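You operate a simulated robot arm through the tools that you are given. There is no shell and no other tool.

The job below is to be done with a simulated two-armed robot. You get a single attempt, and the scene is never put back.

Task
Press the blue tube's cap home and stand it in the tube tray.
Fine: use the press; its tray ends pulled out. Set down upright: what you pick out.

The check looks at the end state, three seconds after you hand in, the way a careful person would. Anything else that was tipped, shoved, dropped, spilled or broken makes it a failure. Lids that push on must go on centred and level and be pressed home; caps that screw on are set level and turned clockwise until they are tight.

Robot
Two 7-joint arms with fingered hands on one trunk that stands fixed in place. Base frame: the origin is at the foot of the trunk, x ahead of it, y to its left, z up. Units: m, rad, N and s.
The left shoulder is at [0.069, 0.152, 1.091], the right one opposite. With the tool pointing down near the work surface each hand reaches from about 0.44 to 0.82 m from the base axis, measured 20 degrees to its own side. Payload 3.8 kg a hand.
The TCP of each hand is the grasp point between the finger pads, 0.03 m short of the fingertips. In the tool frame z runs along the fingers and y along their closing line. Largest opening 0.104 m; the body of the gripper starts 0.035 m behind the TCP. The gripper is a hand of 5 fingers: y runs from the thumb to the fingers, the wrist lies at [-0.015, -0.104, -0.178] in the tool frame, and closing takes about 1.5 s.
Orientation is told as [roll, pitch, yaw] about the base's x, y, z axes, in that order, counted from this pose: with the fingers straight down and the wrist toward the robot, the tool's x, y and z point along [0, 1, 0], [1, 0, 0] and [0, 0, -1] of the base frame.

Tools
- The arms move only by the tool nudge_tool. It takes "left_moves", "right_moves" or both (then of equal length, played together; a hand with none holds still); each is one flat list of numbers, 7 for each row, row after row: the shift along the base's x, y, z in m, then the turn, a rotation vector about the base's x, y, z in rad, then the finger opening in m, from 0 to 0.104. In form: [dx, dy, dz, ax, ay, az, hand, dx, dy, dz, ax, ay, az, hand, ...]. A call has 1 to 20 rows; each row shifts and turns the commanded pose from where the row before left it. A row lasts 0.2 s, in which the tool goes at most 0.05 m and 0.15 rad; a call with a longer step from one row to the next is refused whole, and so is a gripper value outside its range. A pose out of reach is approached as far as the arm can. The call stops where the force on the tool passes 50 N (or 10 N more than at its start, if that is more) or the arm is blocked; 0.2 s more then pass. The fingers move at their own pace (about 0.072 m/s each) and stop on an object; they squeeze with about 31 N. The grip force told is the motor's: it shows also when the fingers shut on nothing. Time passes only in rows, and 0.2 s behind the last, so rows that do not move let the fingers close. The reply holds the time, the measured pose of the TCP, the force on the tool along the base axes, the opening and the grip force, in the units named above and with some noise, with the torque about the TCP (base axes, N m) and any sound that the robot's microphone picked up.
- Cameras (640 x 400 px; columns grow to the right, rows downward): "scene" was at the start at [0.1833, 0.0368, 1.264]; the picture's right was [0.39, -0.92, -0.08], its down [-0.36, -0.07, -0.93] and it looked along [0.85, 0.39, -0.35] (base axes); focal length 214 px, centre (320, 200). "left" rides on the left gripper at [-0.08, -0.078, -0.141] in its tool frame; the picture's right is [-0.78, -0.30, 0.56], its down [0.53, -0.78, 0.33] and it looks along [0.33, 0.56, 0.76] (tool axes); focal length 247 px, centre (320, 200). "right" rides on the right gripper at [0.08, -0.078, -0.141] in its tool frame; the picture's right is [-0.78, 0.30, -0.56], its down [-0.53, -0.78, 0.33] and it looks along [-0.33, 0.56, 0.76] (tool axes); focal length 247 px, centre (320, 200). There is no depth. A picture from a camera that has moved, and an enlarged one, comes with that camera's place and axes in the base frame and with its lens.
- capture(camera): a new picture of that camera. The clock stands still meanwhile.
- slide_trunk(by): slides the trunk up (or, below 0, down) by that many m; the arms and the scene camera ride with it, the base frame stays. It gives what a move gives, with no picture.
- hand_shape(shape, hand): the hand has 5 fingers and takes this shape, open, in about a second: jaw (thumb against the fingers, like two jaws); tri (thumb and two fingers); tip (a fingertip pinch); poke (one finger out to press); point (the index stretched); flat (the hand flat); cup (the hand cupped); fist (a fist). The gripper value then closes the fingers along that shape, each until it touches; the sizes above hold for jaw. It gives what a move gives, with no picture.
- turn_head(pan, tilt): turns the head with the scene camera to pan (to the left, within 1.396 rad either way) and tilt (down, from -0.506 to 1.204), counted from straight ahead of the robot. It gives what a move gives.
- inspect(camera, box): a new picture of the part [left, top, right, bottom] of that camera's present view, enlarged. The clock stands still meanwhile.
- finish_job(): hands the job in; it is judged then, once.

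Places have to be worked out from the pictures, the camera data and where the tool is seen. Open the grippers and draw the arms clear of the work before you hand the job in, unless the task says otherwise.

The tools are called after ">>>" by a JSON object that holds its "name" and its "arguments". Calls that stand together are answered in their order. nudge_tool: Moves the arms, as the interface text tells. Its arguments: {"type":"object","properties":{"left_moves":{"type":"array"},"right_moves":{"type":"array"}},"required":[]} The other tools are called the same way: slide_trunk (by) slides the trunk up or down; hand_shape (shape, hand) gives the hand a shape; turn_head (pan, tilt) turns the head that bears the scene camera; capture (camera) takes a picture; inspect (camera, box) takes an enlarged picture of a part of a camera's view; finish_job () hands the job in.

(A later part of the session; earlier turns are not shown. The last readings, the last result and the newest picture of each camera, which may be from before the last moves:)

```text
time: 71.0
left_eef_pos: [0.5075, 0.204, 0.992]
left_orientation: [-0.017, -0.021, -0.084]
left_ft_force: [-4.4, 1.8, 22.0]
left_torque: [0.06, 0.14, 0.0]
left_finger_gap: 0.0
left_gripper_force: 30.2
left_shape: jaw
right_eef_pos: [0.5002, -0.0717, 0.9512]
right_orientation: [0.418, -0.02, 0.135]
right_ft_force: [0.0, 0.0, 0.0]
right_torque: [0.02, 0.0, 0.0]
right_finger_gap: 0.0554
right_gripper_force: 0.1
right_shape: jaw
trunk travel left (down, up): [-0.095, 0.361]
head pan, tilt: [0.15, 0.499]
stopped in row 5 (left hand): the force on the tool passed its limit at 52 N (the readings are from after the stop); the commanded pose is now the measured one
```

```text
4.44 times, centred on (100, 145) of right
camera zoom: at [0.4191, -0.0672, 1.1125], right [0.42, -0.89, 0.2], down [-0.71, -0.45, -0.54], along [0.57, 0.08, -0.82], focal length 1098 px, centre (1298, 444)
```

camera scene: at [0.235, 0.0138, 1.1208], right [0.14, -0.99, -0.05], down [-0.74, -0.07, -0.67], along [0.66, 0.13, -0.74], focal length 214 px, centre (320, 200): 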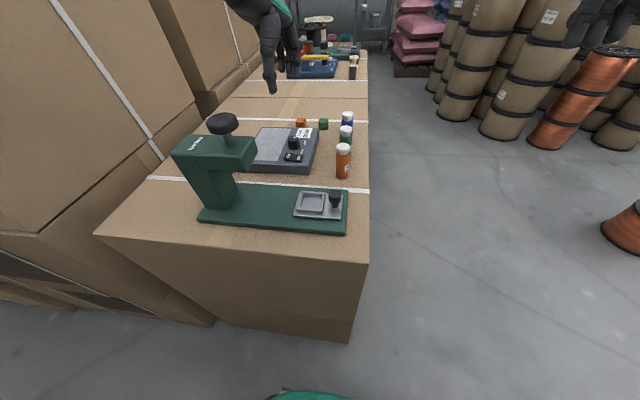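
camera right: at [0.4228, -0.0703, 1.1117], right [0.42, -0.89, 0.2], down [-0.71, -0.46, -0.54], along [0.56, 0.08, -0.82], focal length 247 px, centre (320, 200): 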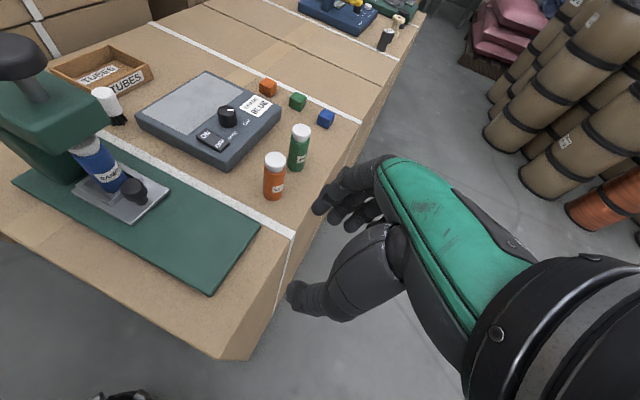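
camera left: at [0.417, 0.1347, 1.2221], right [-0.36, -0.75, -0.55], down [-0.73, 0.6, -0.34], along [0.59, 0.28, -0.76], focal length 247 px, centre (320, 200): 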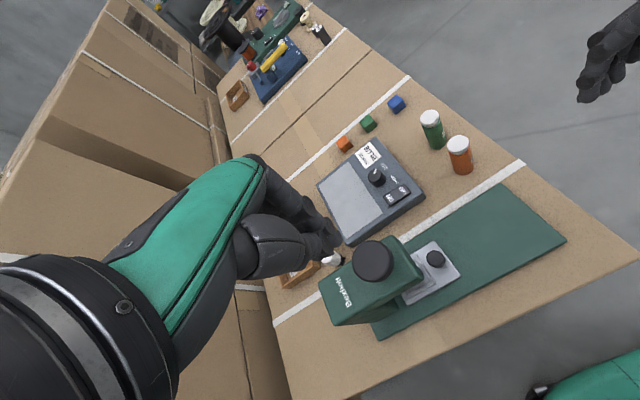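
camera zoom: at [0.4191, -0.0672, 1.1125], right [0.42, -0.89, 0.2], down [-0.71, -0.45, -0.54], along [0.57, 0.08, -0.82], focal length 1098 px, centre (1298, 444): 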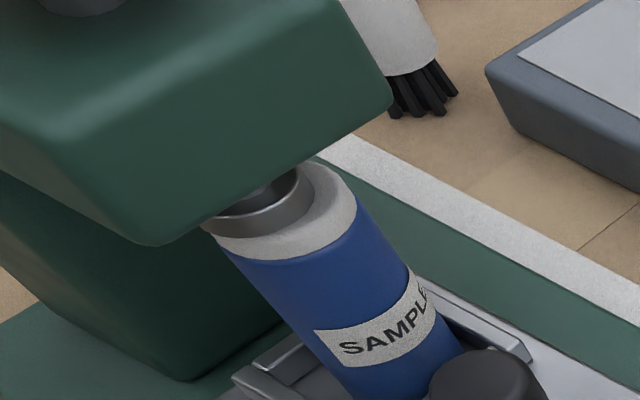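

Second press ended at the same height (0.992) at 52 N, so the cap is solidly home. I'll lift the left hand and return it to its earlier viewing place.

>>> {"name": "nudge_tool", "arguments": {"left_moves": [0, 0, 0.015, 0, 0.01, 0, 0, 0, 0, 0.025, 0, 0.01, 0, 0, 0, 0, 0.03, 0, 0, 0, 0, 0, 0, 0.02, 0, 0, 0, 0, -0.0237, 0.0275, 0, 0, 0, 0.02, 0.03, -0.0237, 0.0275, 0, 0, 0, 0.02, 0.06, -0.0237, 0.0275, 0, 0, 0, 0.02, 0.075, -0.0237, 0.0275, 0, 0, 0, 0.02, 0.075, -0.0237, 0.0275, 0, 0, 0, 0.02, 0.075, -0.0237, 0.0275, 0, 0, 0, 0.02, 0.075, 0, 0, 0, 0, 0, 0, 0.075]}}

>>> {"name": "inspect", "arguments": {"camera": "left", "box": [400, 20, 640, 200]}}

>>> {"name": "inspect", "arguments": {"camera": "right", "box": [0, 60, 240, 240]}}

```text
time: 73.4
left_eef_pos: [0.3661, 0.3698, 1.0755]
left_orientation: [-0.015, 0.01, 0.036]
left_ft_force: [0.4, 0.3, -0.2]
left_torque: [0.03, 0.01, -0.03]
left_finger_gap: 0.0746
left_gripper_force: 0.0
left_shape: jaw
right_eef_pos: [0.5012, -0.0714, 0.9507]
right_orientation: [0.418, -0.017, 0.138]
right_ft_force: [0.4, -0.2, 0.5]
right_torque: [-0.02, -0.02, 0.0]
right_finger_gap: 0.0555
right_gripper_force: 0.2
right_shape: jaw
trunk travel left (down, up): [-0.095, 0.361]
head pan, tilt: [0.15, 0.499]
```

```text
2.22 times, centred on (520, 110) of left
camera zoom: at [0.2929, 0.2898, 1.2173], right [-0.27, -0.8, -0.54], down [-0.8, 0.5, -0.33], along [0.54, 0.34, -0.77], focal length 549 px, centre (-124, 400)
```

zoom: 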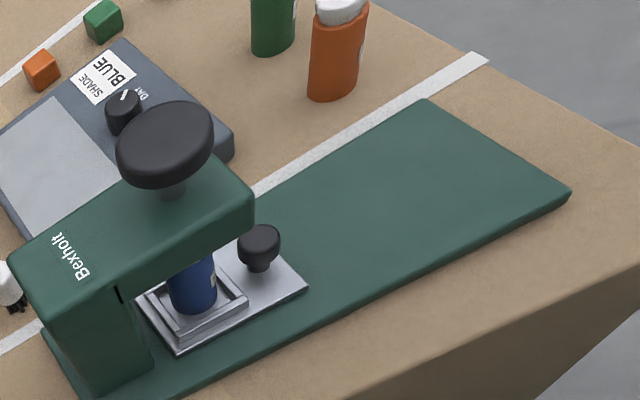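

```text
2.22 times, centred on (120, 150) of right
camera zoom: at [0.4215, -0.0672, 1.1121], right [0.42, -0.89, 0.2], down [-0.71, -0.45, -0.53], along [0.56, 0.08, -0.82], focal length 549 px, centre (764, 311)
```

zoom: 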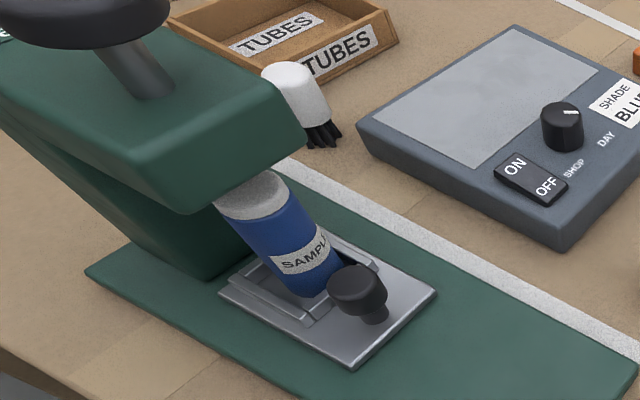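

The left hand is clear. I'll bring the right hand, open and tilted as before, to a waypoint just short of the tray knob along its approach line.

>>> {"name": "nudge_tool", "arguments": {"right_moves": [0.0007, 0.032, -0.0053, 0, 0, 0, 0.056, 0.0007, 0.032, -0.0053, 0, 0, 0, 0.056, 0.0007, 0.032, -0.0053, 0, 0, 0, 0.056, 0.0007, 0.032, -0.0053, 0, 0, 0, 0.056, 0.0007, 0.032, -0.0053, 0, 0, 0, 0.056, 0.0003, 0.032, -0.0053, 0, 0, 0, 0.056, 0, 0, 0, 0, 0, 0, 0.056]}}

>>> {"name": "inspect", "arguments": {"camera": "right", "box": [160, 100, 400, 320]}}

>>> {"name": "inspect", "arguments": {"camera": "left", "box": [420, 20, 620, 180]}}

```text
time: 75.0
left_eef_pos: [0.3666, 0.3693, 1.0752]
left_orientation: [-0.017, 0.01, 0.037]
left_ft_force: [0.4, -1.2, -0.4]
left_torque: [0.0, -0.01, 0.0]
left_finger_gap: 0.0746
left_gripper_force: 0.1
left_shape: jaw
right_eef_pos: [0.5063, 0.1199, 0.9207]
right_orientation: [0.418, -0.017, 0.136]
right_ft_force: [0.4, -0.5, -0.6]
right_torque: [0.0, 0.02, 0.0]
right_finger_gap: 0.0557
right_gripper_force: 0.1
right_shape: jaw
trunk travel left (down, up): [-0.095, 0.361]
head pan, tilt: [0.15, 0.499]
```

```text
1.82 times, centred on (280, 210) of right
camera zoom: at [0.4251, 0.1248, 1.0815], right [0.42, -0.89, 0.2], down [-0.71, -0.45, -0.53], along [0.56, 0.08, -0.82], focal length 449 px, centre (393, 182)
```

zoom: 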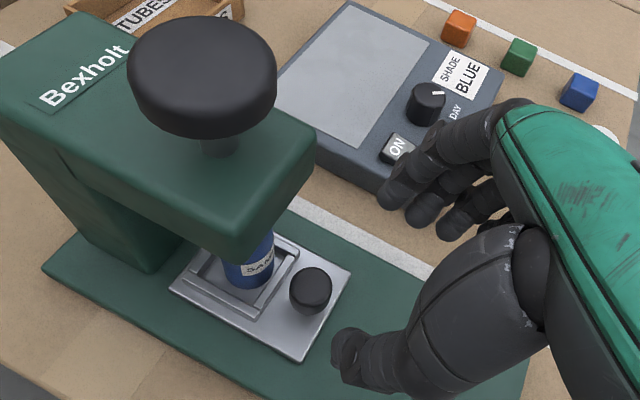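

```text
2.50 times, centred on (520, 100) of left
camera zoom: at [0.2932, 0.2895, 1.2174], right [-0.27, -0.8, -0.54], down [-0.8, 0.5, -0.33], along [0.54, 0.34, -0.77], focal length 617 px, centre (-180, 450)
```

zoom: 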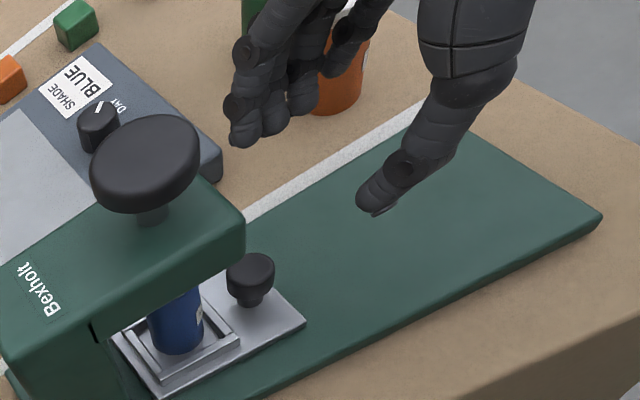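

Clear path; I'll advance onto the knob along the tool axis and close.

>>> {"name": "nudge_tool", "arguments": {"right_moves": [-0.0003, 0.008, -0.0184, 0, 0, 0, 0.056, -0.0003, 0.008, -0.0184, 0, 0, 0, 0.056, -0.0003, 0.008, -0.0184, 0, 0, 0, 0.056, -0.0003, 0.008, -0.0184, 0, 0, 0, 0.056, 0, 0, 0, 0, 0, 0, 0.056]}}

>>> {"name": "inspect", "arguments": {"camera": "right", "box": [200, 120, 400, 300]}}

```text
time: 76.2
left_eef_pos: [0.3676, 0.3694, 1.0749]
left_orientation: [-0.017, 0.01, 0.034]
left_ft_force: [-0.3, 0.0, -1.3]
left_torque: [0.01, 0.01, -0.03]
left_finger_gap: 0.0747
left_gripper_force: 0.0
left_shape: jaw
right_eef_pos: [0.5048, 0.1509, 0.8463]
right_orientation: [0.419, -0.019, 0.135]
right_ft_force: [0.1, -0.5, -0.4]
right_torque: [0.01, 0.03, -0.01]
right_finger_gap: 0.0555
right_gripper_force: 0.0
right_shape: jaw
trunk travel left (down, up): [-0.095, 0.361]
head pan, tilt: [0.15, 0.499]
```

```text
2.22 times, centred on (300, 210) of right
camera zoom: at [0.4239, 0.1557, 1.0071], right [0.42, -0.89, 0.2], down [-0.71, -0.45, -0.53], along [0.56, 0.08, -0.82], focal length 549 px, centre (364, 178)
```

zoom: 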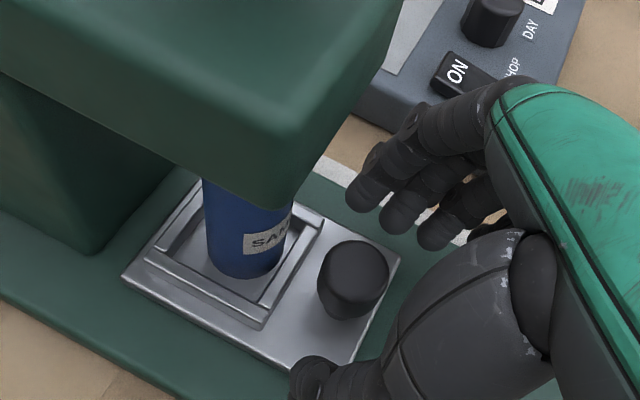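

The knob is between thumb and fingers with no contact force. I'll close, then pull the tray out slowly along -y, starting with 3 cm.

>>> {"name": "nudge_tool", "arguments": {"right_moves": [0, 0, 0, 0, 0, 0, 0.04, 0, 0, 0, 0, 0, 0, 0.02, 0, 0, 0, 0, 0, 0, 0.005, 0, 0, 0, 0, 0, 0, 0.005, 0, 0, 0, 0, 0, 0, 0.005, 0, 0, 0, 0, 0, 0, 0.005, 0, -0.003, 0, 0, 0, 0, 0.005, 0, -0.005, 0, 0, 0, 0, 0.005, 0, -0.006, 0, 0, 0, 0, 0.005, 0, -0.006, 0, 0, 0, 0, 0.005, 0, -0.006, 0, 0, 0, 0, 0.005, 0, -0.004, 0, 0, 0, 0, 0.005, 0, 0, 0, 0, 0, 0, 0.005]}}

>>> {"name": "inspect", "arguments": {"camera": "right", "box": [160, 100, 400, 300]}}

>>> {"name": "inspect", "arguments": {"camera": "left", "box": [420, 20, 620, 180]}}

```text
time: 79.0
left_eef_pos: [0.3661, 0.371, 1.0761]
left_orientation: [-0.017, 0.01, 0.038]
left_ft_force: [0.0, -0.4, -0.1]
left_torque: [0.0, 0.0, 0.01]
left_finger_gap: 0.0744
left_gripper_force: 0.0
left_shape: jaw
right_eef_pos: [0.5042, 0.1224, 0.8471]
right_orientation: [0.421, -0.019, 0.137]
right_ft_force: [-10.0, 0.4, 0.0]
right_torque: [-0.05, 0.21, 0.11]
right_finger_gap: 0.0163
right_gripper_force: 31.6
right_shape: jaw
trunk travel left (down, up): [-0.095, 0.361]
head pan, tilt: [0.15, 0.499]
```

```text
2.00 times, centred on (280, 200) of right
camera zoom: at [0.4232, 0.1267, 1.0069], right [0.42, -0.89, 0.2], down [-0.71, -0.45, -0.54], along [0.57, 0.08, -0.82], focal length 494 px, centre (400, 200)
```

zoom: 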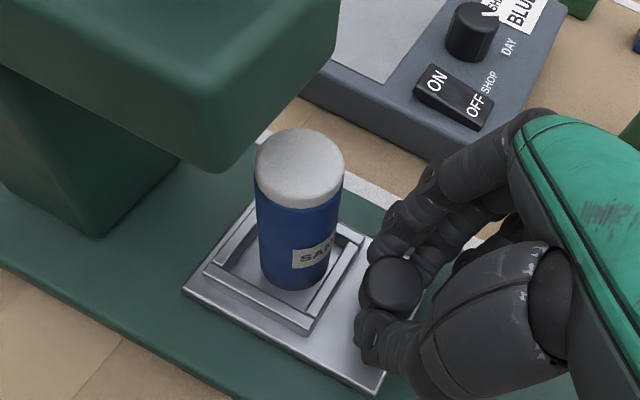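

```text
2.50 times, centred on (520, 100) of left
camera zoom: at [0.2918, 0.2901, 1.2176], right [-0.27, -0.8, -0.54], down [-0.8, 0.5, -0.33], along [0.54, 0.34, -0.77], focal length 617 px, centre (-180, 450)
```

zoom: 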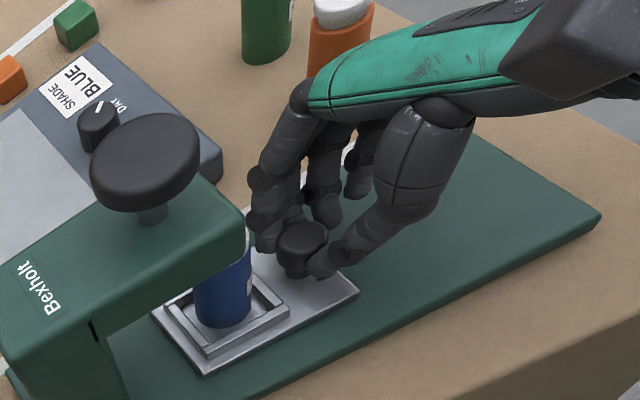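

The tray follows and the tube is upright with its cap flush. I'll pull the remaining 9.3 cm slowly.

>>> {"name": "nudge_tool", "arguments": {"right_moves": [0, -0.003, 0, 0, 0, 0, 0.005, 0, -0.005, 0, 0, 0, 0, 0.005, 0, -0.006, 0, 0, 0, 0, 0.005, 0, -0.006, 0, 0, 0, 0, 0.005, 0, -0.006, 0, 0, 0, 0, 0.005, 0, -0.006, 0, 0, 0, 0, 0.005, 0, -0.006, 0, 0, 0, 0, 0.005, 0, -0.006, 0, 0, 0, 0, 0.005, 0, -0.006, 0, 0, 0, 0, 0.005, 0, -0.006, 0, 0, 0, 0, 0.005, 0, -0.006, 0, 0, 0, 0, 0.005, 0, -0.006, 0, 0, 0, 0, 0.005, 0, -0.006, 0, 0, 0, 0, 0.005, 0, -0.006, 0, 0, 0, 0, 0.005, 0, -0.006, 0, 0, 0, 0, 0.005, 0, -0.004, 0, 0, 0, 0, 0.005, 0, -0.003, 0, 0, 0, 0, 0.005, 0, 0, 0, 0, 0, 0, 0.005]}}

>>> {"name": "inspect", "arguments": {"camera": "scene", "box": [200, 100, 440, 250]}}

>>> {"name": "inspect", "arguments": {"camera": "left", "box": [400, 0, 640, 180]}}

```text
time: 82.8
left_eef_pos: [0.3658, 0.3715, 1.0757]
left_orientation: [-0.018, 0.006, 0.037]
left_ft_force: [0.8, -0.4, -0.7]
left_torque: [-0.01, 0.0, 0.0]
left_finger_gap: 0.0746
left_gripper_force: 0.1
left_shape: jaw
right_eef_pos: [0.5023, 0.0303, 0.8466]
right_orientation: [0.418, -0.018, 0.138]
right_ft_force: [-7.3, 5.3, -3.0]
right_torque: [0.06, 0.13, 0.1]
right_finger_gap: 0.0162
right_gripper_force: 31.1
right_shape: jaw
trunk travel left (down, up): [-0.095, 0.361]
head pan, tilt: [0.15, 0.499]
```

```text
2.67 times, centred on (320, 175) of scene
camera zoom: at [0.2339, 0.0145, 1.1211], right [0.14, -0.99, -0.05], down [-0.74, -0.07, -0.67], along [0.66, 0.13, -0.74], focal length 572 px, centre (320, 267)
```

zoom: 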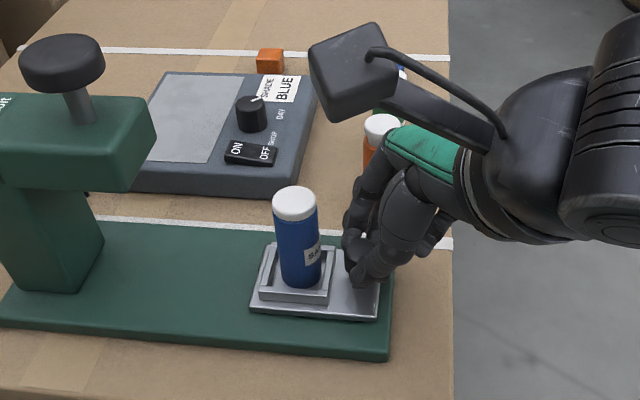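

```text
2.22 times, centred on (520, 90) of left
camera zoom: at [0.2923, 0.2911, 1.2172], right [-0.27, -0.8, -0.54], down [-0.8, 0.5, -0.33], along [0.54, 0.34, -0.77], focal length 549 px, centre (-124, 444)
```

zoom: 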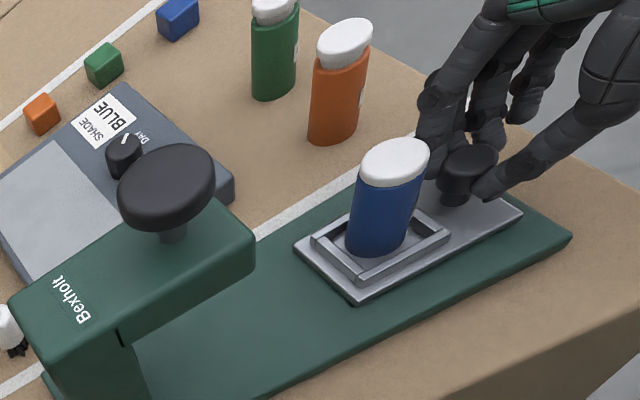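

The tray is back at its original pulled-out place, with slight stop force felt. I'll open and retreat the right hand well away to leave room for the left.

>>> {"name": "nudge_tool", "arguments": {"right_moves": [0, 0, 0, 0, 0, 0, 0.02, 0, 0, 0, 0, 0, 0, 0.04, 0, 0, 0, 0, 0, 0, 0.056, 0, 0, 0, 0, 0, 0, 0.056, 0, -0.008, 0.018, 0, 0, 0, 0.056, 0, -0.012, 0.027, 0, 0, 0, 0.056, 0, -0.012, 0.027, 0, 0, 0, 0.056, 0, -0.03, 0.02, 0, 0, 0, 0.056, -0.01, -0.04, 0.01, -0.05, 0, 0, 0.056, -0.01, -0.04, 0.01, -0.05, 0, 0, 0.056, -0.01, -0.04, 0.01, -0.05, 0, 0, 0.056, -0.01, -0.04, 0.01, -0.05, 0, 0, 0.056]}}

>>> {"name": "inspect", "arguments": {"camera": "scene", "box": [200, 100, 440, 250]}}

>>> {"name": "capture", "arguments": {"camera": "left"}}

>>> {"name": "capture", "arguments": {"camera": "right"}}

```text
time: 85.4
left_eef_pos: [0.366, 0.3696, 1.075]
left_orientation: [-0.016, 0.008, 0.036]
left_ft_force: [-0.3, -0.7, 0.8]
left_torque: [0.03, -0.04, 0.0]
left_finger_gap: 0.0749
left_gripper_force: 0.1
left_shape: jaw
right_eef_pos: [0.4649, -0.1934, 0.9788]
right_orientation: [0.22, 0.009, 0.137]
right_ft_force: [-0.2, -0.5, 0.4]
right_torque: [0.01, 0.02, 0.01]
right_finger_gap: 0.0557
right_gripper_force: 0.1
right_shape: jaw
trunk travel left (down, up): [-0.095, 0.361]
head pan, tilt: [0.15, 0.499]
```

```text
2.67 times, centred on (320, 175) of scene
camera zoom: at [0.2339, 0.013, 1.1211], right [0.14, -0.99, -0.05], down [-0.74, -0.07, -0.67], along [0.66, 0.13, -0.74], focal length 572 px, centre (320, 267)
```

zoom: 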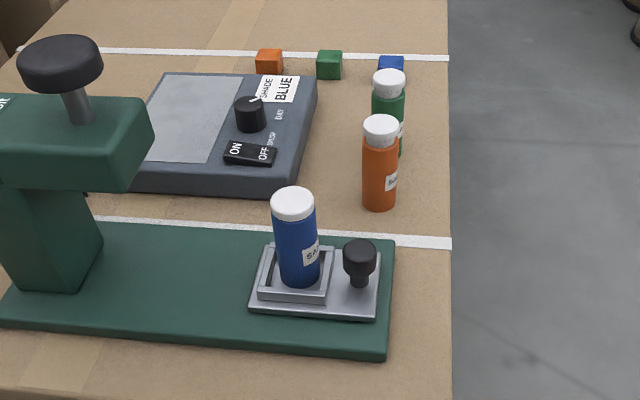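

```text
taken
camera left: at [0.2924, 0.2894, 1.2177], right [-0.27, -0.8, -0.54], down [-0.8, 0.5, -0.33], along [0.54, 0.34, -0.77], focal length 247 px, centre (320, 200)
```

left: 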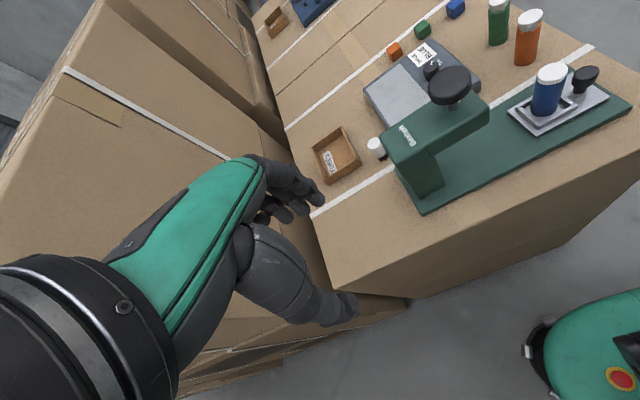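

```text
taken
camera right: at [0.3837, -0.1566, 1.1364], right [0.42, -0.83, 0.37], down [-0.71, -0.55, -0.43], along [0.56, -0.08, -0.82], focal length 247 px, centre (320, 200)
```

right: 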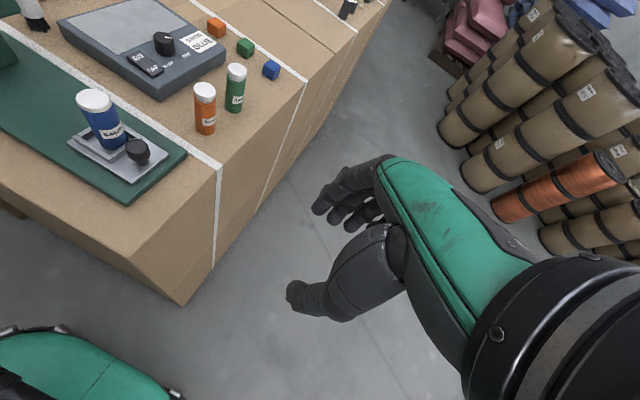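

Everything is in order: tray out, cap flush. Now the left hand has to pick up the tube, since the TUBES tray near (0.68, 0.41) is on its side. I'll route it in front of the press to a point above the tube.

>>> {"name": "nudge_tool", "arguments": {"left_moves": [0, -0.041, 0, 0, 0, -0.02, 0.06, 0, -0.041, 0, 0, 0, -0.02, 0.06, 0, -0.041, 0, 0, 0, -0.02, 0.06, 0, -0.041, 0, 0, 0, -0.02, 0.06, 0, -0.041, 0, 0, 0, -0.02, 0.06, 0, -0.041, 0, 0, 0, -0.02, 0.06, 0, -0.04, 0, 0.016, -0.008, 0, 0.06, 0.04, 0, -0.02, 0, 0, 0, 0.06, 0.04, 0, -0.025, 0, 0, 0, 0.06, 0.04, 0, -0.025, 0, 0, 0, 0.06, 0.018, 0, -0.02, 0, 0, 0, 0.06, 0, 0, 0, 0, 0, 0, 0.06]}}

>>> {"name": "capture", "arguments": {"camera": "left"}}

>>> {"name": "inspect", "arguments": {"camera": "scene", "box": [200, 80, 440, 240]}}

>>> {"name": "capture", "arguments": {"camera": "right"}}

```text
time: 88.0
left_eef_pos: [0.5047, 0.084, 0.9864]
left_orientation: [0.0, 0.004, -0.082]
left_ft_force: [-0.7, -0.5, 0.1]
left_torque: [0.0, 0.02, 0.0]
left_finger_gap: 0.0602
left_gripper_force: 0.0
left_shape: jaw
right_eef_pos: [0.4644, -0.1926, 0.9799]
right_orientation: [0.221, 0.011, 0.137]
right_ft_force: [-0.2, 0.3, 0.3]
right_torque: [-0.01, -0.03, 0.01]
right_finger_gap: 0.0557
right_gripper_force: 0.1
right_shape: jaw
trunk travel left (down, up): [-0.095, 0.361]
head pan, tilt: [0.15, 0.499]
```

```text
taken
camera left: at [0.42, 0.0116, 1.1281], right [-0.36, -0.75, -0.56], down [-0.73, 0.6, -0.33], along [0.58, 0.29, -0.76], focal length 247 px, centre (320, 200)
```

left: 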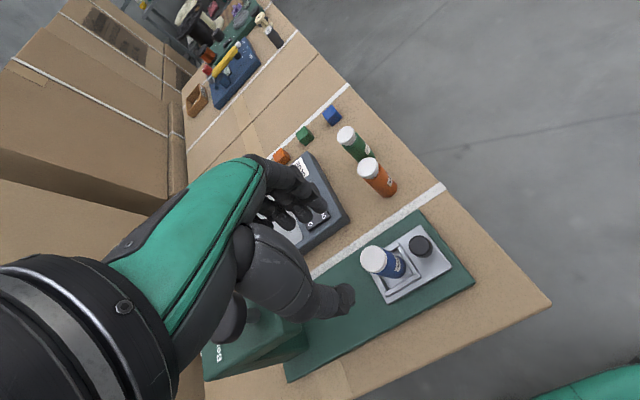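

```text
2.50 times, centred on (320, 160) of scene
camera zoom: at [0.2342, 0.0133, 1.1211], right [0.14, -0.99, -0.05], down [-0.74, -0.07, -0.67], along [0.66, 0.13, -0.74], focal length 536 px, centre (320, 300)
```

zoom: 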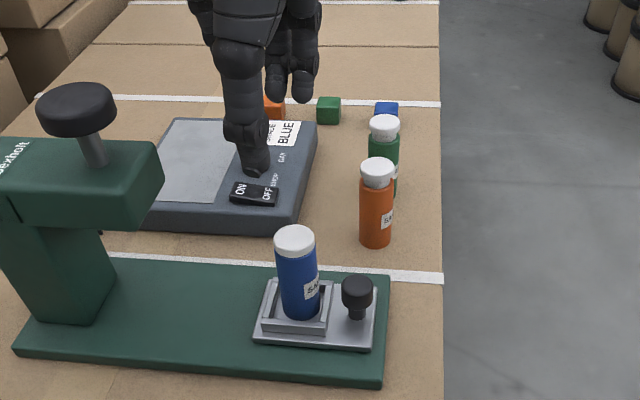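

```text
taken
camera right: at [0.3843, -0.1561, 1.1364], right [0.42, -0.83, 0.37], down [-0.71, -0.55, -0.43], along [0.56, -0.08, -0.82], focal length 247 px, centre (320, 200)
```

right: 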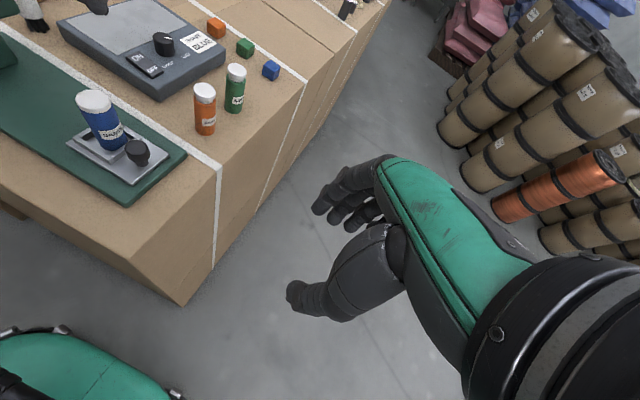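

The tube's cap reads at about (0.505, 0.080) in both views. I'll align and descend to just above it, then check.

>>> {"name": "nudge_tool", "arguments": {"left_moves": [0, -0.0035, -0.025, 0, 0, 0, 0.058, 0, 0, -0.025, 0, 0, 0, 0.058, 0, 0, -0.015, 0, 0, 0, 0.058, 0, 0, 0, 0, 0, 0, 0.058]}}

>>> {"name": "inspect", "arguments": {"camera": "left", "box": [200, 150, 460, 330]}}

>>> {"name": "inspect", "arguments": {"camera": "scene", "box": [240, 110, 400, 230]}}

>>> {"name": "inspect", "arguments": {"camera": "right", "box": [20, 20, 220, 200]}}

```text
time: 89.0
left_eef_pos: [0.5042, 0.0796, 0.9207]
left_orientation: [0.0, 0.004, -0.083]
left_ft_force: [-0.1, 0.3, -1.0]
left_torque: [0.0, 0.02, -0.03]
left_finger_gap: 0.0583
left_gripper_force: 0.2
left_shape: jaw
right_eef_pos: [0.4656, -0.1927, 0.9791]
right_orientation: [0.22, 0.01, 0.136]
right_ft_force: [1.0, -0.6, -0.3]
right_torque: [-0.03, 0.0, -0.02]
right_finger_gap: 0.0553
right_gripper_force: 0.1
right_shape: jaw
trunk travel left (down, up): [-0.095, 0.361]
head pan, tilt: [0.15, 0.499]
```

```text
2.22 times, centred on (330, 240) of left
camera zoom: at [0.4204, 0.0071, 1.0618], right [-0.36, -0.75, -0.56], down [-0.73, 0.6, -0.33], along [0.58, 0.29, -0.76], focal length 549 px, centre (298, 111)
```

zoom: 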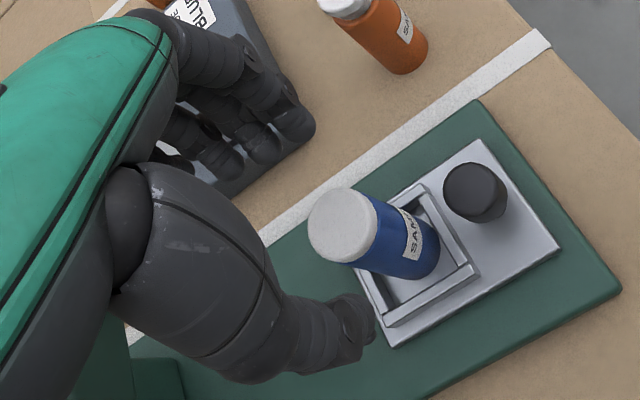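

```text
3.33 times, centred on (320, 170) of scene
camera zoom: at [0.2345, 0.0134, 1.121], right [0.14, -0.99, -0.05], down [-0.74, -0.07, -0.67], along [0.66, 0.13, -0.74], focal length 715 px, centre (320, 300)
```

zoom: 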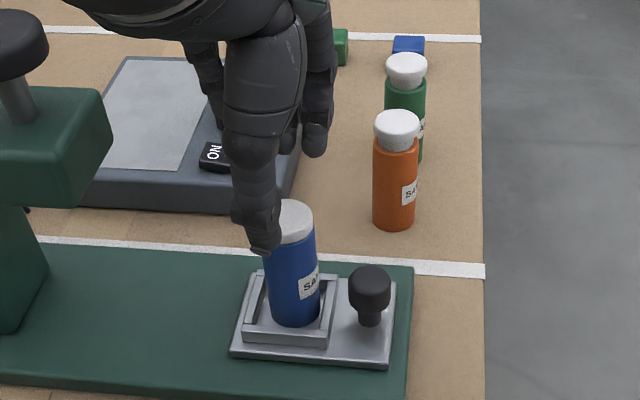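

```text
2.22 times, centred on (120, 110) of right
camera zoom: at [0.3847, -0.156, 1.1362], right [0.42, -0.83, 0.37], down [-0.71, -0.55, -0.43], along [0.56, -0.08, -0.82], focal length 549 px, centre (764, 400)
```

zoom: 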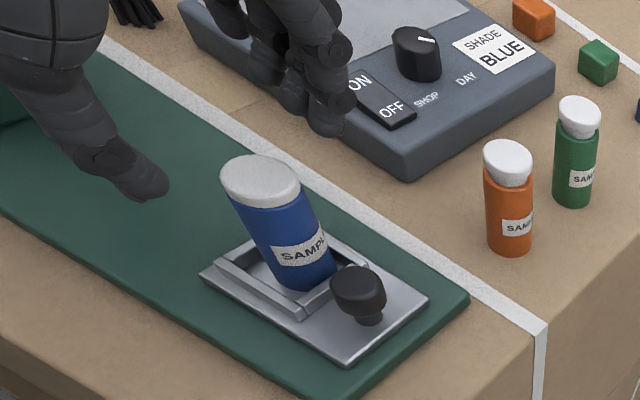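

Alignment is within about 2 mm. I'll shift slightly and descend around the tube to TCP z about 0.853.

>>> {"name": "nudge_tool", "arguments": {"left_moves": [0.0005, -0.0015, -0.014, 0, 0, 0, 0.058, 0, 0, -0.014, 0, 0, 0, 0.058, 0, 0, -0.014, 0, 0, 0, 0.058, 0, 0, -0.014, 0, 0, 0, 0.058, 0, 0, -0.011, 0, 0, 0, 0.058, 0, 0, 0, 0, 0, 0, 0.058]}}

>>> {"name": "inspect", "arguments": {"camera": "left", "box": [200, 150, 460, 330]}}

>>> {"name": "inspect", "arguments": {"camera": "right", "box": [20, 20, 220, 200]}}

```text
time: 90.4
left_eef_pos: [0.5065, 0.08, 0.8551]
left_orientation: [0.0, 0.003, -0.085]
left_ft_force: [0.6, 0.2, -0.6]
left_torque: [0.01, -0.02, -0.03]
left_finger_gap: 0.0582
left_gripper_force: 0.1
left_shape: jaw
right_eef_pos: [0.4643, -0.193, 0.98]
right_orientation: [0.222, 0.011, 0.137]
right_ft_force: [-0.1, -0.5, 0.7]
right_torque: [0.0, -0.01, -0.01]
right_finger_gap: 0.0555
right_gripper_force: 0.1
right_shape: jaw
trunk travel left (down, up): [-0.095, 0.361]
head pan, tilt: [0.15, 0.499]
```

```text
2.22 times, centred on (330, 240) of left
camera zoom: at [0.4204, 0.006, 0.9954], right [-0.36, -0.75, -0.56], down [-0.73, 0.6, -0.33], along [0.58, 0.29, -0.76], focal length 549 px, centre (298, 111)
```

zoom: 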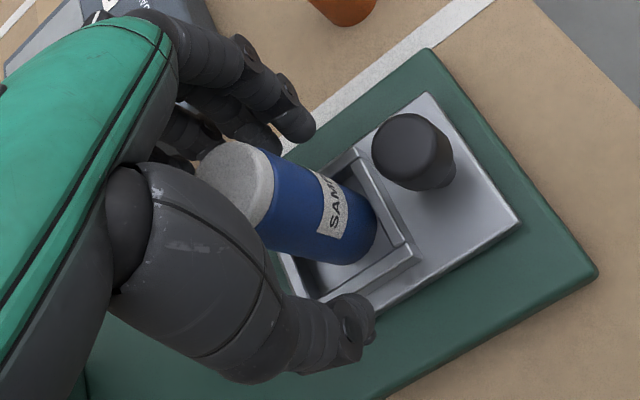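

```text
2.22 times, centred on (120, 110) of right
camera zoom: at [0.3847, -0.156, 1.1362], right [0.42, -0.83, 0.37], down [-0.71, -0.55, -0.43], along [0.56, -0.08, -0.82], focal length 549 px, centre (764, 400)
```

zoom: 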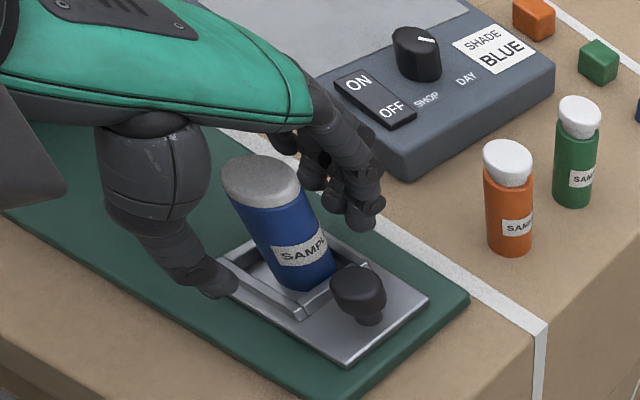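

The tube is right on the tool axis. I'll close the fingers.

>>> {"name": "nudge_tool", "arguments": {"left_moves": [0, 0, -0.001, 0, 0, 0, 0.04, 0, 0, 0, 0, 0, 0, 0.025, 0, 0, 0, 0, 0, 0, 0.01, 0, 0, 0, 0, 0, 0, 0.01, 0, 0, 0, 0, 0, 0, 0.01, 0, 0, 0, 0, 0, 0, 0.01, 0, 0, 0, 0, 0, 0, 0.01]}}

>>> {"name": "inspect", "arguments": {"camera": "left", "box": [200, 150, 460, 330]}}

>>> {"name": "inspect", "arguments": {"camera": "right", "box": [20, 20, 220, 200]}}

```text
time: 92.0
left_eef_pos: [0.5044, 0.0798, 0.8541]
left_orientation: [-0.001, 0.004, -0.083]
left_ft_force: [0.1, -0.2, -0.1]
left_torque: [0.01, 0.01, 0.03]
left_finger_gap: 0.0223
left_gripper_force: 30.9
left_shape: jaw
right_eef_pos: [0.4652, -0.1917, 0.9805]
right_orientation: [0.223, 0.009, 0.136]
right_ft_force: [-0.5, 0.5, -0.3]
right_torque: [0.05, -0.02, 0.0]
right_finger_gap: 0.0557
right_gripper_force: 0.1
right_shape: jaw
trunk travel left (down, up): [-0.095, 0.361]
head pan, tilt: [0.15, 0.499]
```

```text
2.22 times, centred on (330, 240) of left
camera zoom: at [0.4204, 0.0063, 0.9949], right [-0.36, -0.75, -0.56], down [-0.73, 0.6, -0.33], along [0.58, 0.29, -0.76], focal length 549 px, centre (298, 111)
```

zoom: 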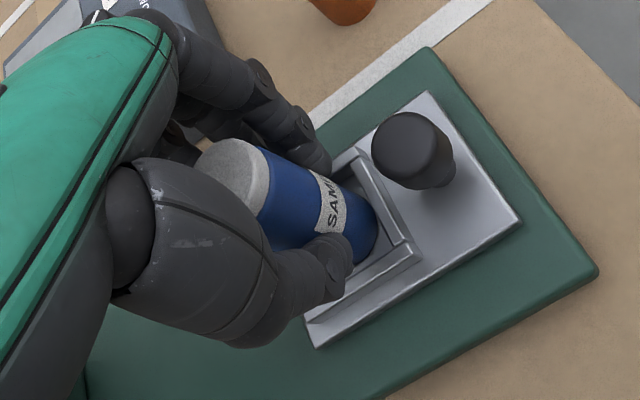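

```text
2.22 times, centred on (120, 110) of right
camera zoom: at [0.3849, -0.156, 1.1361], right [0.42, -0.83, 0.37], down [-0.71, -0.55, -0.43], along [0.56, -0.08, -0.82], focal length 549 px, centre (764, 400)
```

zoom: 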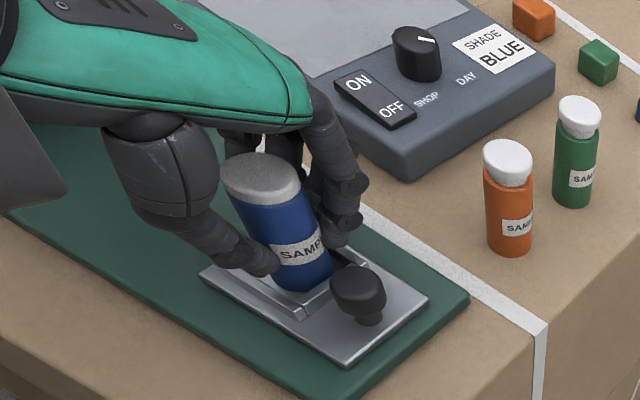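

The tube is held at 31 N. I'll lift it straight out and check that the tray stays and the cap is on.

>>> {"name": "nudge_tool", "arguments": {"left_moves": [0, 0, 0.008, 0, 0, 0, 0.01, 0, 0, 0.015, 0, 0, 0, 0.01, 0, 0, 0.03, 0, 0, 0, 0.01, 0, 0, 0.04, 0, 0, 0, 0.01, 0, 0, 0.04, 0, 0, 0, 0.01, 0, 0, 0.04, 0, 0, 0, 0.01, 0, 0, 0.03, 0, 0, 0, 0.01, 0, 0, 0, 0, 0, 0, 0.01]}}

>>> {"name": "capture", "arguments": {"camera": "scene"}}

>>> {"name": "capture", "arguments": {"camera": "left"}}

>>> {"name": "capture", "arguments": {"camera": "right"}}

```text
time: 93.8
left_eef_pos: [0.5065, 0.0828, 1.0601]
left_orientation: [-0.001, 0.005, -0.083]
left_ft_force: [-0.8, 0.7, -1.2]
left_torque: [-0.04, -0.02, 0.03]
left_finger_gap: 0.022
left_gripper_force: 31.1
left_shape: jaw
right_eef_pos: [0.4654, -0.1917, 0.9799]
right_orientation: [0.219, 0.009, 0.136]
right_ft_force: [-0.9, -0.1, 0.0]
right_torque: [-0.01, -0.01, 0.0]
right_finger_gap: 0.0558
right_gripper_force: 0.2
right_shape: jaw
trunk travel left (down, up): [-0.095, 0.361]
head pan, tilt: [0.15, 0.499]
```

```text
taken
camera scene: at [0.235, 0.0136, 1.1208], right [0.14, -0.99, -0.05], down [-0.74, -0.07, -0.67], along [0.66, 0.13, -0.74], focal length 214 px, centre (320, 200)
```

scene: 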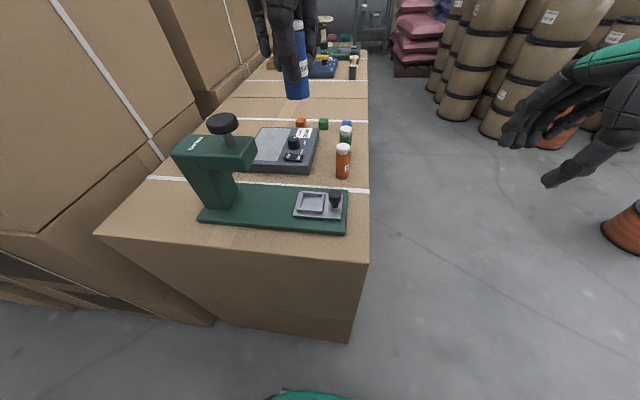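

```text
taken
camera left: at [0.4223, 0.0094, 1.2], right [-0.36, -0.75, -0.56], down [-0.73, 0.6, -0.33], along [0.58, 0.29, -0.76], focal length 247 px, centre (320, 200)
```

left: 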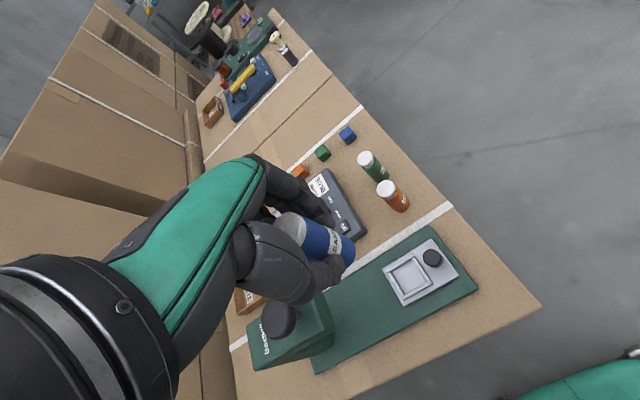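

```text
taken
camera right: at [0.3852, -0.1558, 1.1359], right [0.42, -0.83, 0.37], down [-0.71, -0.55, -0.43], along [0.56, -0.08, -0.82], focal length 247 px, centre (320, 200)
```

right: 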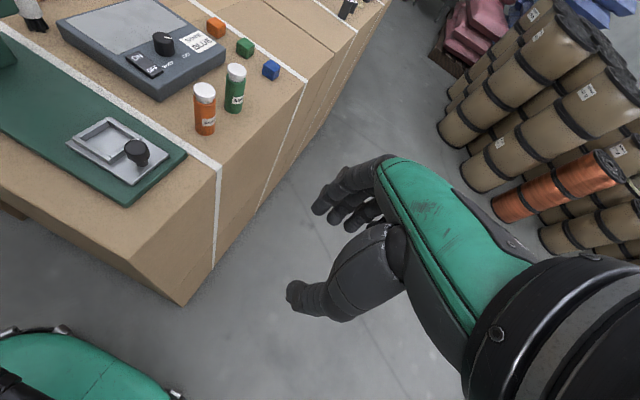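

The tube lifted out cleanly with the cap on, and the press tray stayed pulled out. I'll carry it diagonally over the press toward the TUBES tray, high enough to clear the ram knob.

>>> {"name": "nudge_tool", "arguments": {"left_moves": [0.0148, 0.0334, 0.003, 0, 0, 0.04, 0.01, 0.0148, 0.0334, 0.002, 0, 0, 0.04, 0.01, 0.0148, 0.0334, 0, 0, 0, 0.04, 0.01, 0.0148, 0.0334, 0, 0, 0, 0.04, 0.01, 0.0148, 0.0334, 0, 0, 0, 0.04, 0.01, 0.018, 0.0325, -0.015, 0, 0, 0.045, 0.01, 0.018, 0.0325, -0.02, 0, 0, 0.045, 0.01, 0.018, 0.03, -0.02, 0, 0, 0.045, 0.01, 0, 0, 0, 0, 0, 0, 0.01]}}

>>> {"name": "capture", "arguments": {"camera": "left"}}

>>> {"name": "turn_head", "arguments": {"pan": 0.5, "tilt": 0.45}}

>>> {"name": "capture", "arguments": {"camera": "scene"}}

```text
time: 95.8
left_eef_pos: [0.633, 0.3406, 1.0052]
left_orientation: [0.0, 0.004, 0.251]
left_ft_force: [-0.4, -0.5, -1.0]
left_torque: [0.02, -0.01, 0.02]
left_finger_gap: 0.0222
left_gripper_force: 31.1
left_shape: jaw
right_eef_pos: [0.4658, -0.193, 0.9805]
right_orientation: [0.221, 0.01, 0.137]
right_ft_force: [-0.1, 0.4, 0.1]
right_torque: [0.0, 0.01, -0.03]
right_finger_gap: 0.0556
right_gripper_force: 0.0
right_shape: jaw
trunk travel left (down, up): [-0.095, 0.361]
head pan, tilt: [0.15, 0.499]
```

```text
taken
camera left: at [0.5777, 0.2443, 1.1466], right [-0.09, -0.83, -0.56], down [-0.89, 0.32, -0.33], along [0.45, 0.46, -0.76], focal length 247 px, centre (320, 200)
```

left: 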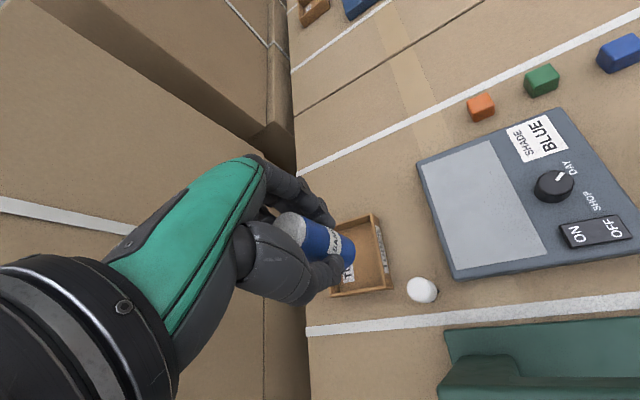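

```text
time: 96.6
left_eef_pos: [0.6336, 0.3411, 1.0051]
left_orientation: [-0.001, 0.004, 0.251]
left_ft_force: [-0.5, -0.8, -0.8]
left_torque: [-0.02, -0.01, 0.03]
left_finger_gap: 0.0222
left_gripper_force: 30.9
left_shape: jaw
right_eef_pos: [0.4664, -0.1924, 0.9792]
right_orientation: [0.22, 0.011, 0.136]
right_ft_force: [0.1, -0.8, -1.1]
right_torque: [-0.01, 0.01, -0.02]
right_finger_gap: 0.0553
right_gripper_force: 0.0
right_shape: jaw
trunk travel left (down, up): [-0.095, 0.361]
head pan, tilt: [0.499, 0.45]
```

```text
taken
camera scene: at [0.2276, 0.044, 1.1281], right [0.45, -0.88, -0.16], down [-0.66, -0.21, -0.72], along [0.6, 0.43, -0.67], focal length 214 px, centre (320, 200)
```

scene: 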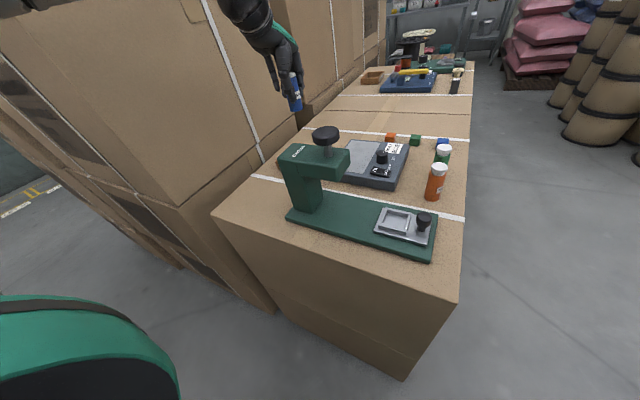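

The left arm reaches fine here. The TUBES tray spans about x 0.611–0.720, y 0.353–0.455, so its centre is near (0.666, 0.404). I'll move over it at moderate height and check.

>>> {"name": "nudge_tool", "arguments": {"left_moves": [0.008, 0.016, -0.015, 0, 0, 0, 0.01, 0.008, 0.016, -0.015, 0, 0, 0, 0.01, 0.008, 0.016, -0.02, 0, 0, 0, 0.01, 0.008, 0.015, -0.02, 0, 0, 0, 0.01, 0, 0, 0, 0, 0, 0, 0.01]}}

>>> {"name": "capture", "arguments": {"camera": "left"}}

>>> {"name": "inspect", "arguments": {"camera": "scene", "box": [220, 60, 420, 200]}}

>>> {"name": "capture", "arguments": {"camera": "right"}}

```text
time: 97.8
left_eef_pos: [0.6642, 0.4043, 0.9385]
left_orientation: [0.0, 0.004, 0.25]
left_ft_force: [-0.3, 0.4, -0.9]
left_torque: [0.01, -0.04, -0.02]
left_finger_gap: 0.0223
left_gripper_force: 30.7
left_shape: jaw
right_eef_pos: [0.4651, -0.1926, 0.9795]
right_orientation: [0.222, 0.01, 0.138]
right_ft_force: [-0.2, 0.1, 0.4]
right_torque: [-0.03, 0.01, 0.03]
right_finger_gap: 0.0553
right_gripper_force: 0.1
right_shape: jaw
trunk travel left (down, up): [-0.095, 0.361]
head pan, tilt: [0.499, 0.45]
```

```text
taken
camera left: at [0.6085, 0.3077, 1.0785], right [-0.1, -0.83, -0.56], down [-0.89, 0.33, -0.33], along [0.45, 0.46, -0.76], focal length 247 px, centre (320, 200)
```

left: 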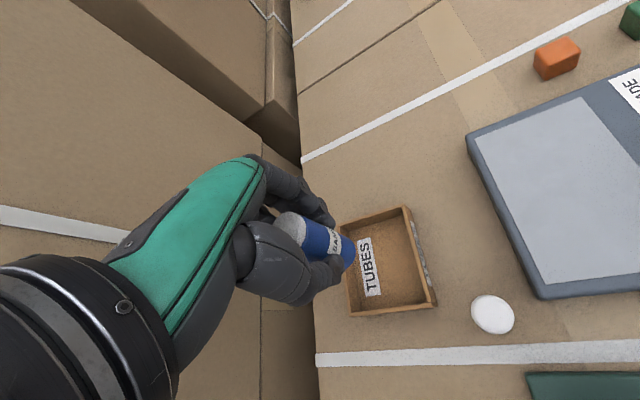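

```text
2.86 times, centred on (320, 130) of scene
camera zoom: at [0.2272, 0.0437, 1.1283], right [0.45, -0.88, -0.16], down [-0.66, -0.21, -0.72], along [0.6, 0.43, -0.67], focal length 613 px, centre (320, 400)
```

zoom: 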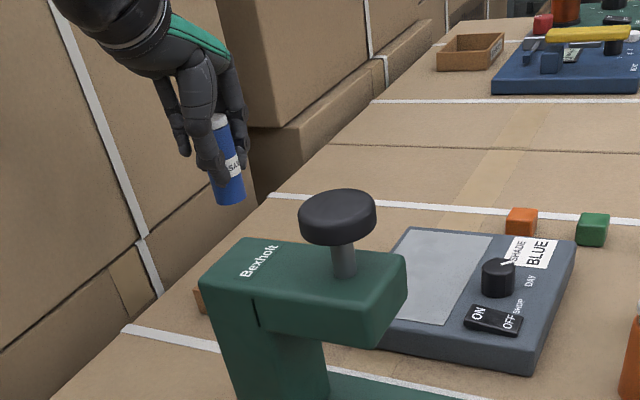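

```text
taken
camera right: at [0.3846, -0.1561, 1.1363], right [0.42, -0.83, 0.37], down [-0.71, -0.55, -0.43], along [0.56, -0.08, -0.82], focal length 247 px, centre (320, 200)
```

right: 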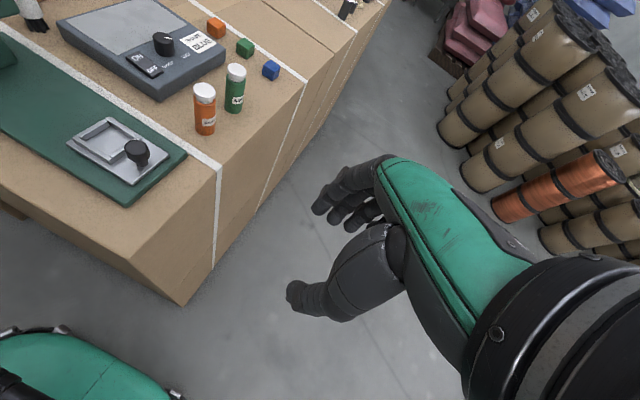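

Projection puts the tube's landing spot within 3 mm of the tray floor's centre. I'll descend to about 2 cm above the floor.

>>> {"name": "nudge_tool", "arguments": {"left_moves": [0.003, 0, -0.02, 0, 0, 0, 0.01, 0, 0, -0.02, 0, 0, 0, 0.01, 0, 0, -0.02, 0, 0, 0, 0.01, 0, 0, -0.02, 0, 0, 0, 0.01, 0, 0, -0.01, 0, 0, 0, 0.01, 0, 0, 0, 0, 0, 0, 0.01]}}

>>> {"name": "inspect", "arguments": {"camera": "left", "box": [220, 130, 480, 330]}}

>>> {"name": "inspect", "arguments": {"camera": "scene", "box": [220, 60, 380, 180]}}

```text
time: 99.2
left_eef_pos: [0.6675, 0.4037, 0.8474]
left_orientation: [-0.001, 0.004, 0.252]
left_ft_force: [0.2, -0.2, -0.9]
left_torque: [0.0, -0.01, 0.04]
left_finger_gap: 0.0223
left_gripper_force: 31.4
left_shape: jaw
right_eef_pos: [0.4645, -0.1927, 0.9796]
right_orientation: [0.218, 0.009, 0.135]
right_ft_force: [0.5, 0.0, 0.5]
right_torque: [-0.01, 0.0, 0.01]
right_finger_gap: 0.0554
right_gripper_force: 0.1
right_shape: jaw
trunk travel left (down, up): [-0.095, 0.361]
head pan, tilt: [0.499, 0.45]
```

```text
2.00 times, centred on (350, 230) of left
camera zoom: at [0.6128, 0.308, 0.9883], right [-0.1, -0.83, -0.56], down [-0.89, 0.32, -0.33], along [0.45, 0.46, -0.76], focal length 494 px, centre (260, 140)
```

zoom: 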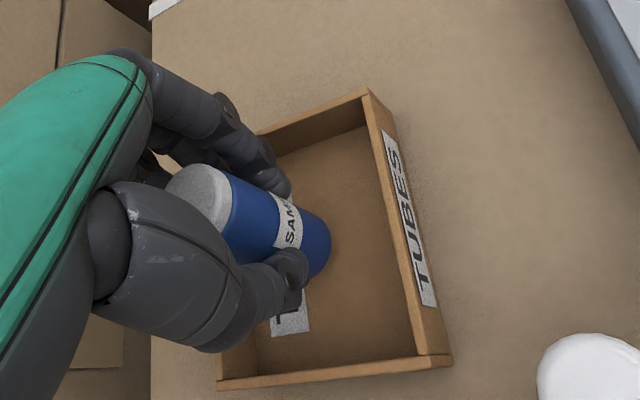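

```text
3.33 times, centred on (300, 120) of scene
camera zoom: at [0.2275, 0.044, 1.1282], right [0.45, -0.88, -0.16], down [-0.66, -0.21, -0.72], along [0.6, 0.43, -0.67], focal length 715 px, centre (387, 467)
```

zoom: 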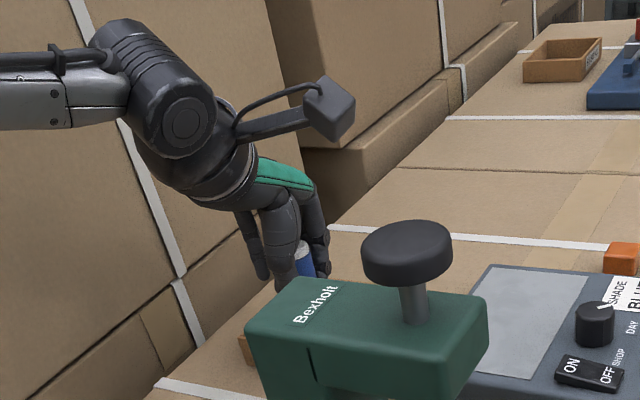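

The tube is roughly 1 cm above the tray floor. One of the outer fingers hangs near the +y wall top, so I'll shift +4 mm in y and lower in 2 mm steps, watching force.

>>> {"name": "nudge_tool", "arguments": {"left_moves": [0, 0.004, 0, 0, 0, 0, 0.01, 0, 0, -0.002, 0, 0, 0, 0.01, 0, 0, -0.002, 0, 0, 0, 0.01, 0, 0, -0.002, 0, 0, 0, 0.01, 0, 0, 0, 0, 0, 0, 0.01]}}

>>> {"name": "inspect", "arguments": {"camera": "left", "box": [220, 130, 480, 330]}}

>>> {"name": "inspect", "arguments": {"camera": "scene", "box": [260, 100, 340, 180]}}

```text
time: 100.4
left_eef_pos: [0.6679, 0.4099, 0.8405]
left_orientation: [0.0, 0.005, 0.25]
left_ft_force: [0.3, 0.7, -1.6]
left_torque: [-0.02, 0.02, 0.0]
left_finger_gap: 0.0222
left_gripper_force: 30.7
left_shape: jaw
right_eef_pos: [0.4662, -0.1913, 0.9797]
right_orientation: [0.221, 0.009, 0.136]
right_ft_force: [0.2, -1.0, 0.0]
right_torque: [-0.01, -0.01, 0.0]
right_finger_gap: 0.0554
right_gripper_force: 0.0
right_shape: jaw
trunk travel left (down, up): [-0.095, 0.361]
head pan, tilt: [0.499, 0.45]
```

```text
2.00 times, centred on (350, 230) of left
camera zoom: at [0.6128, 0.313, 0.9809], right [-0.1, -0.83, -0.56], down [-0.89, 0.32, -0.33], along [0.45, 0.46, -0.76], focal length 494 px, centre (260, 140)
```

zoom: 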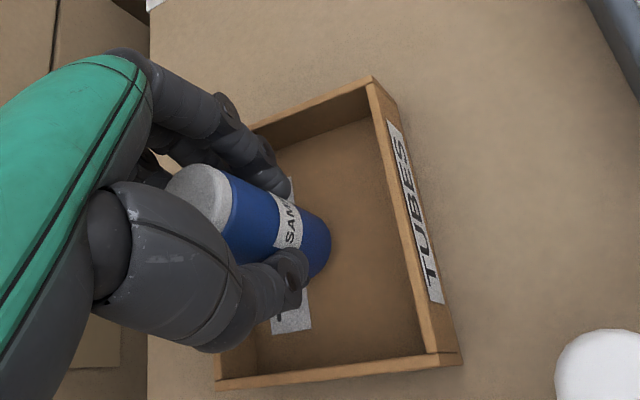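

```text
5.00 times, centred on (300, 140) of scene
camera zoom: at [0.2276, 0.044, 1.1282], right [0.45, -0.88, -0.16], down [-0.66, -0.21, -0.72], along [0.6, 0.43, -0.67], focal length 1072 px, centre (420, 500)
```

zoom: 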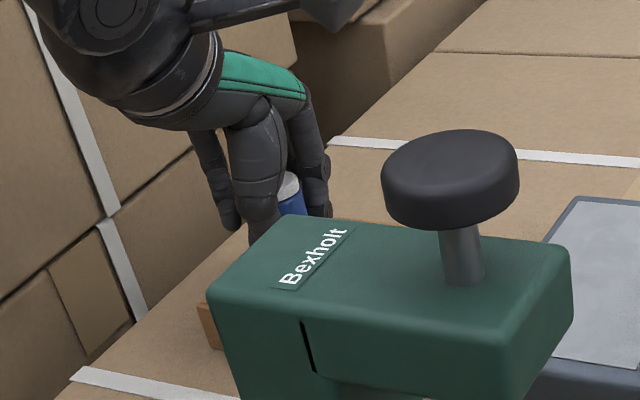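

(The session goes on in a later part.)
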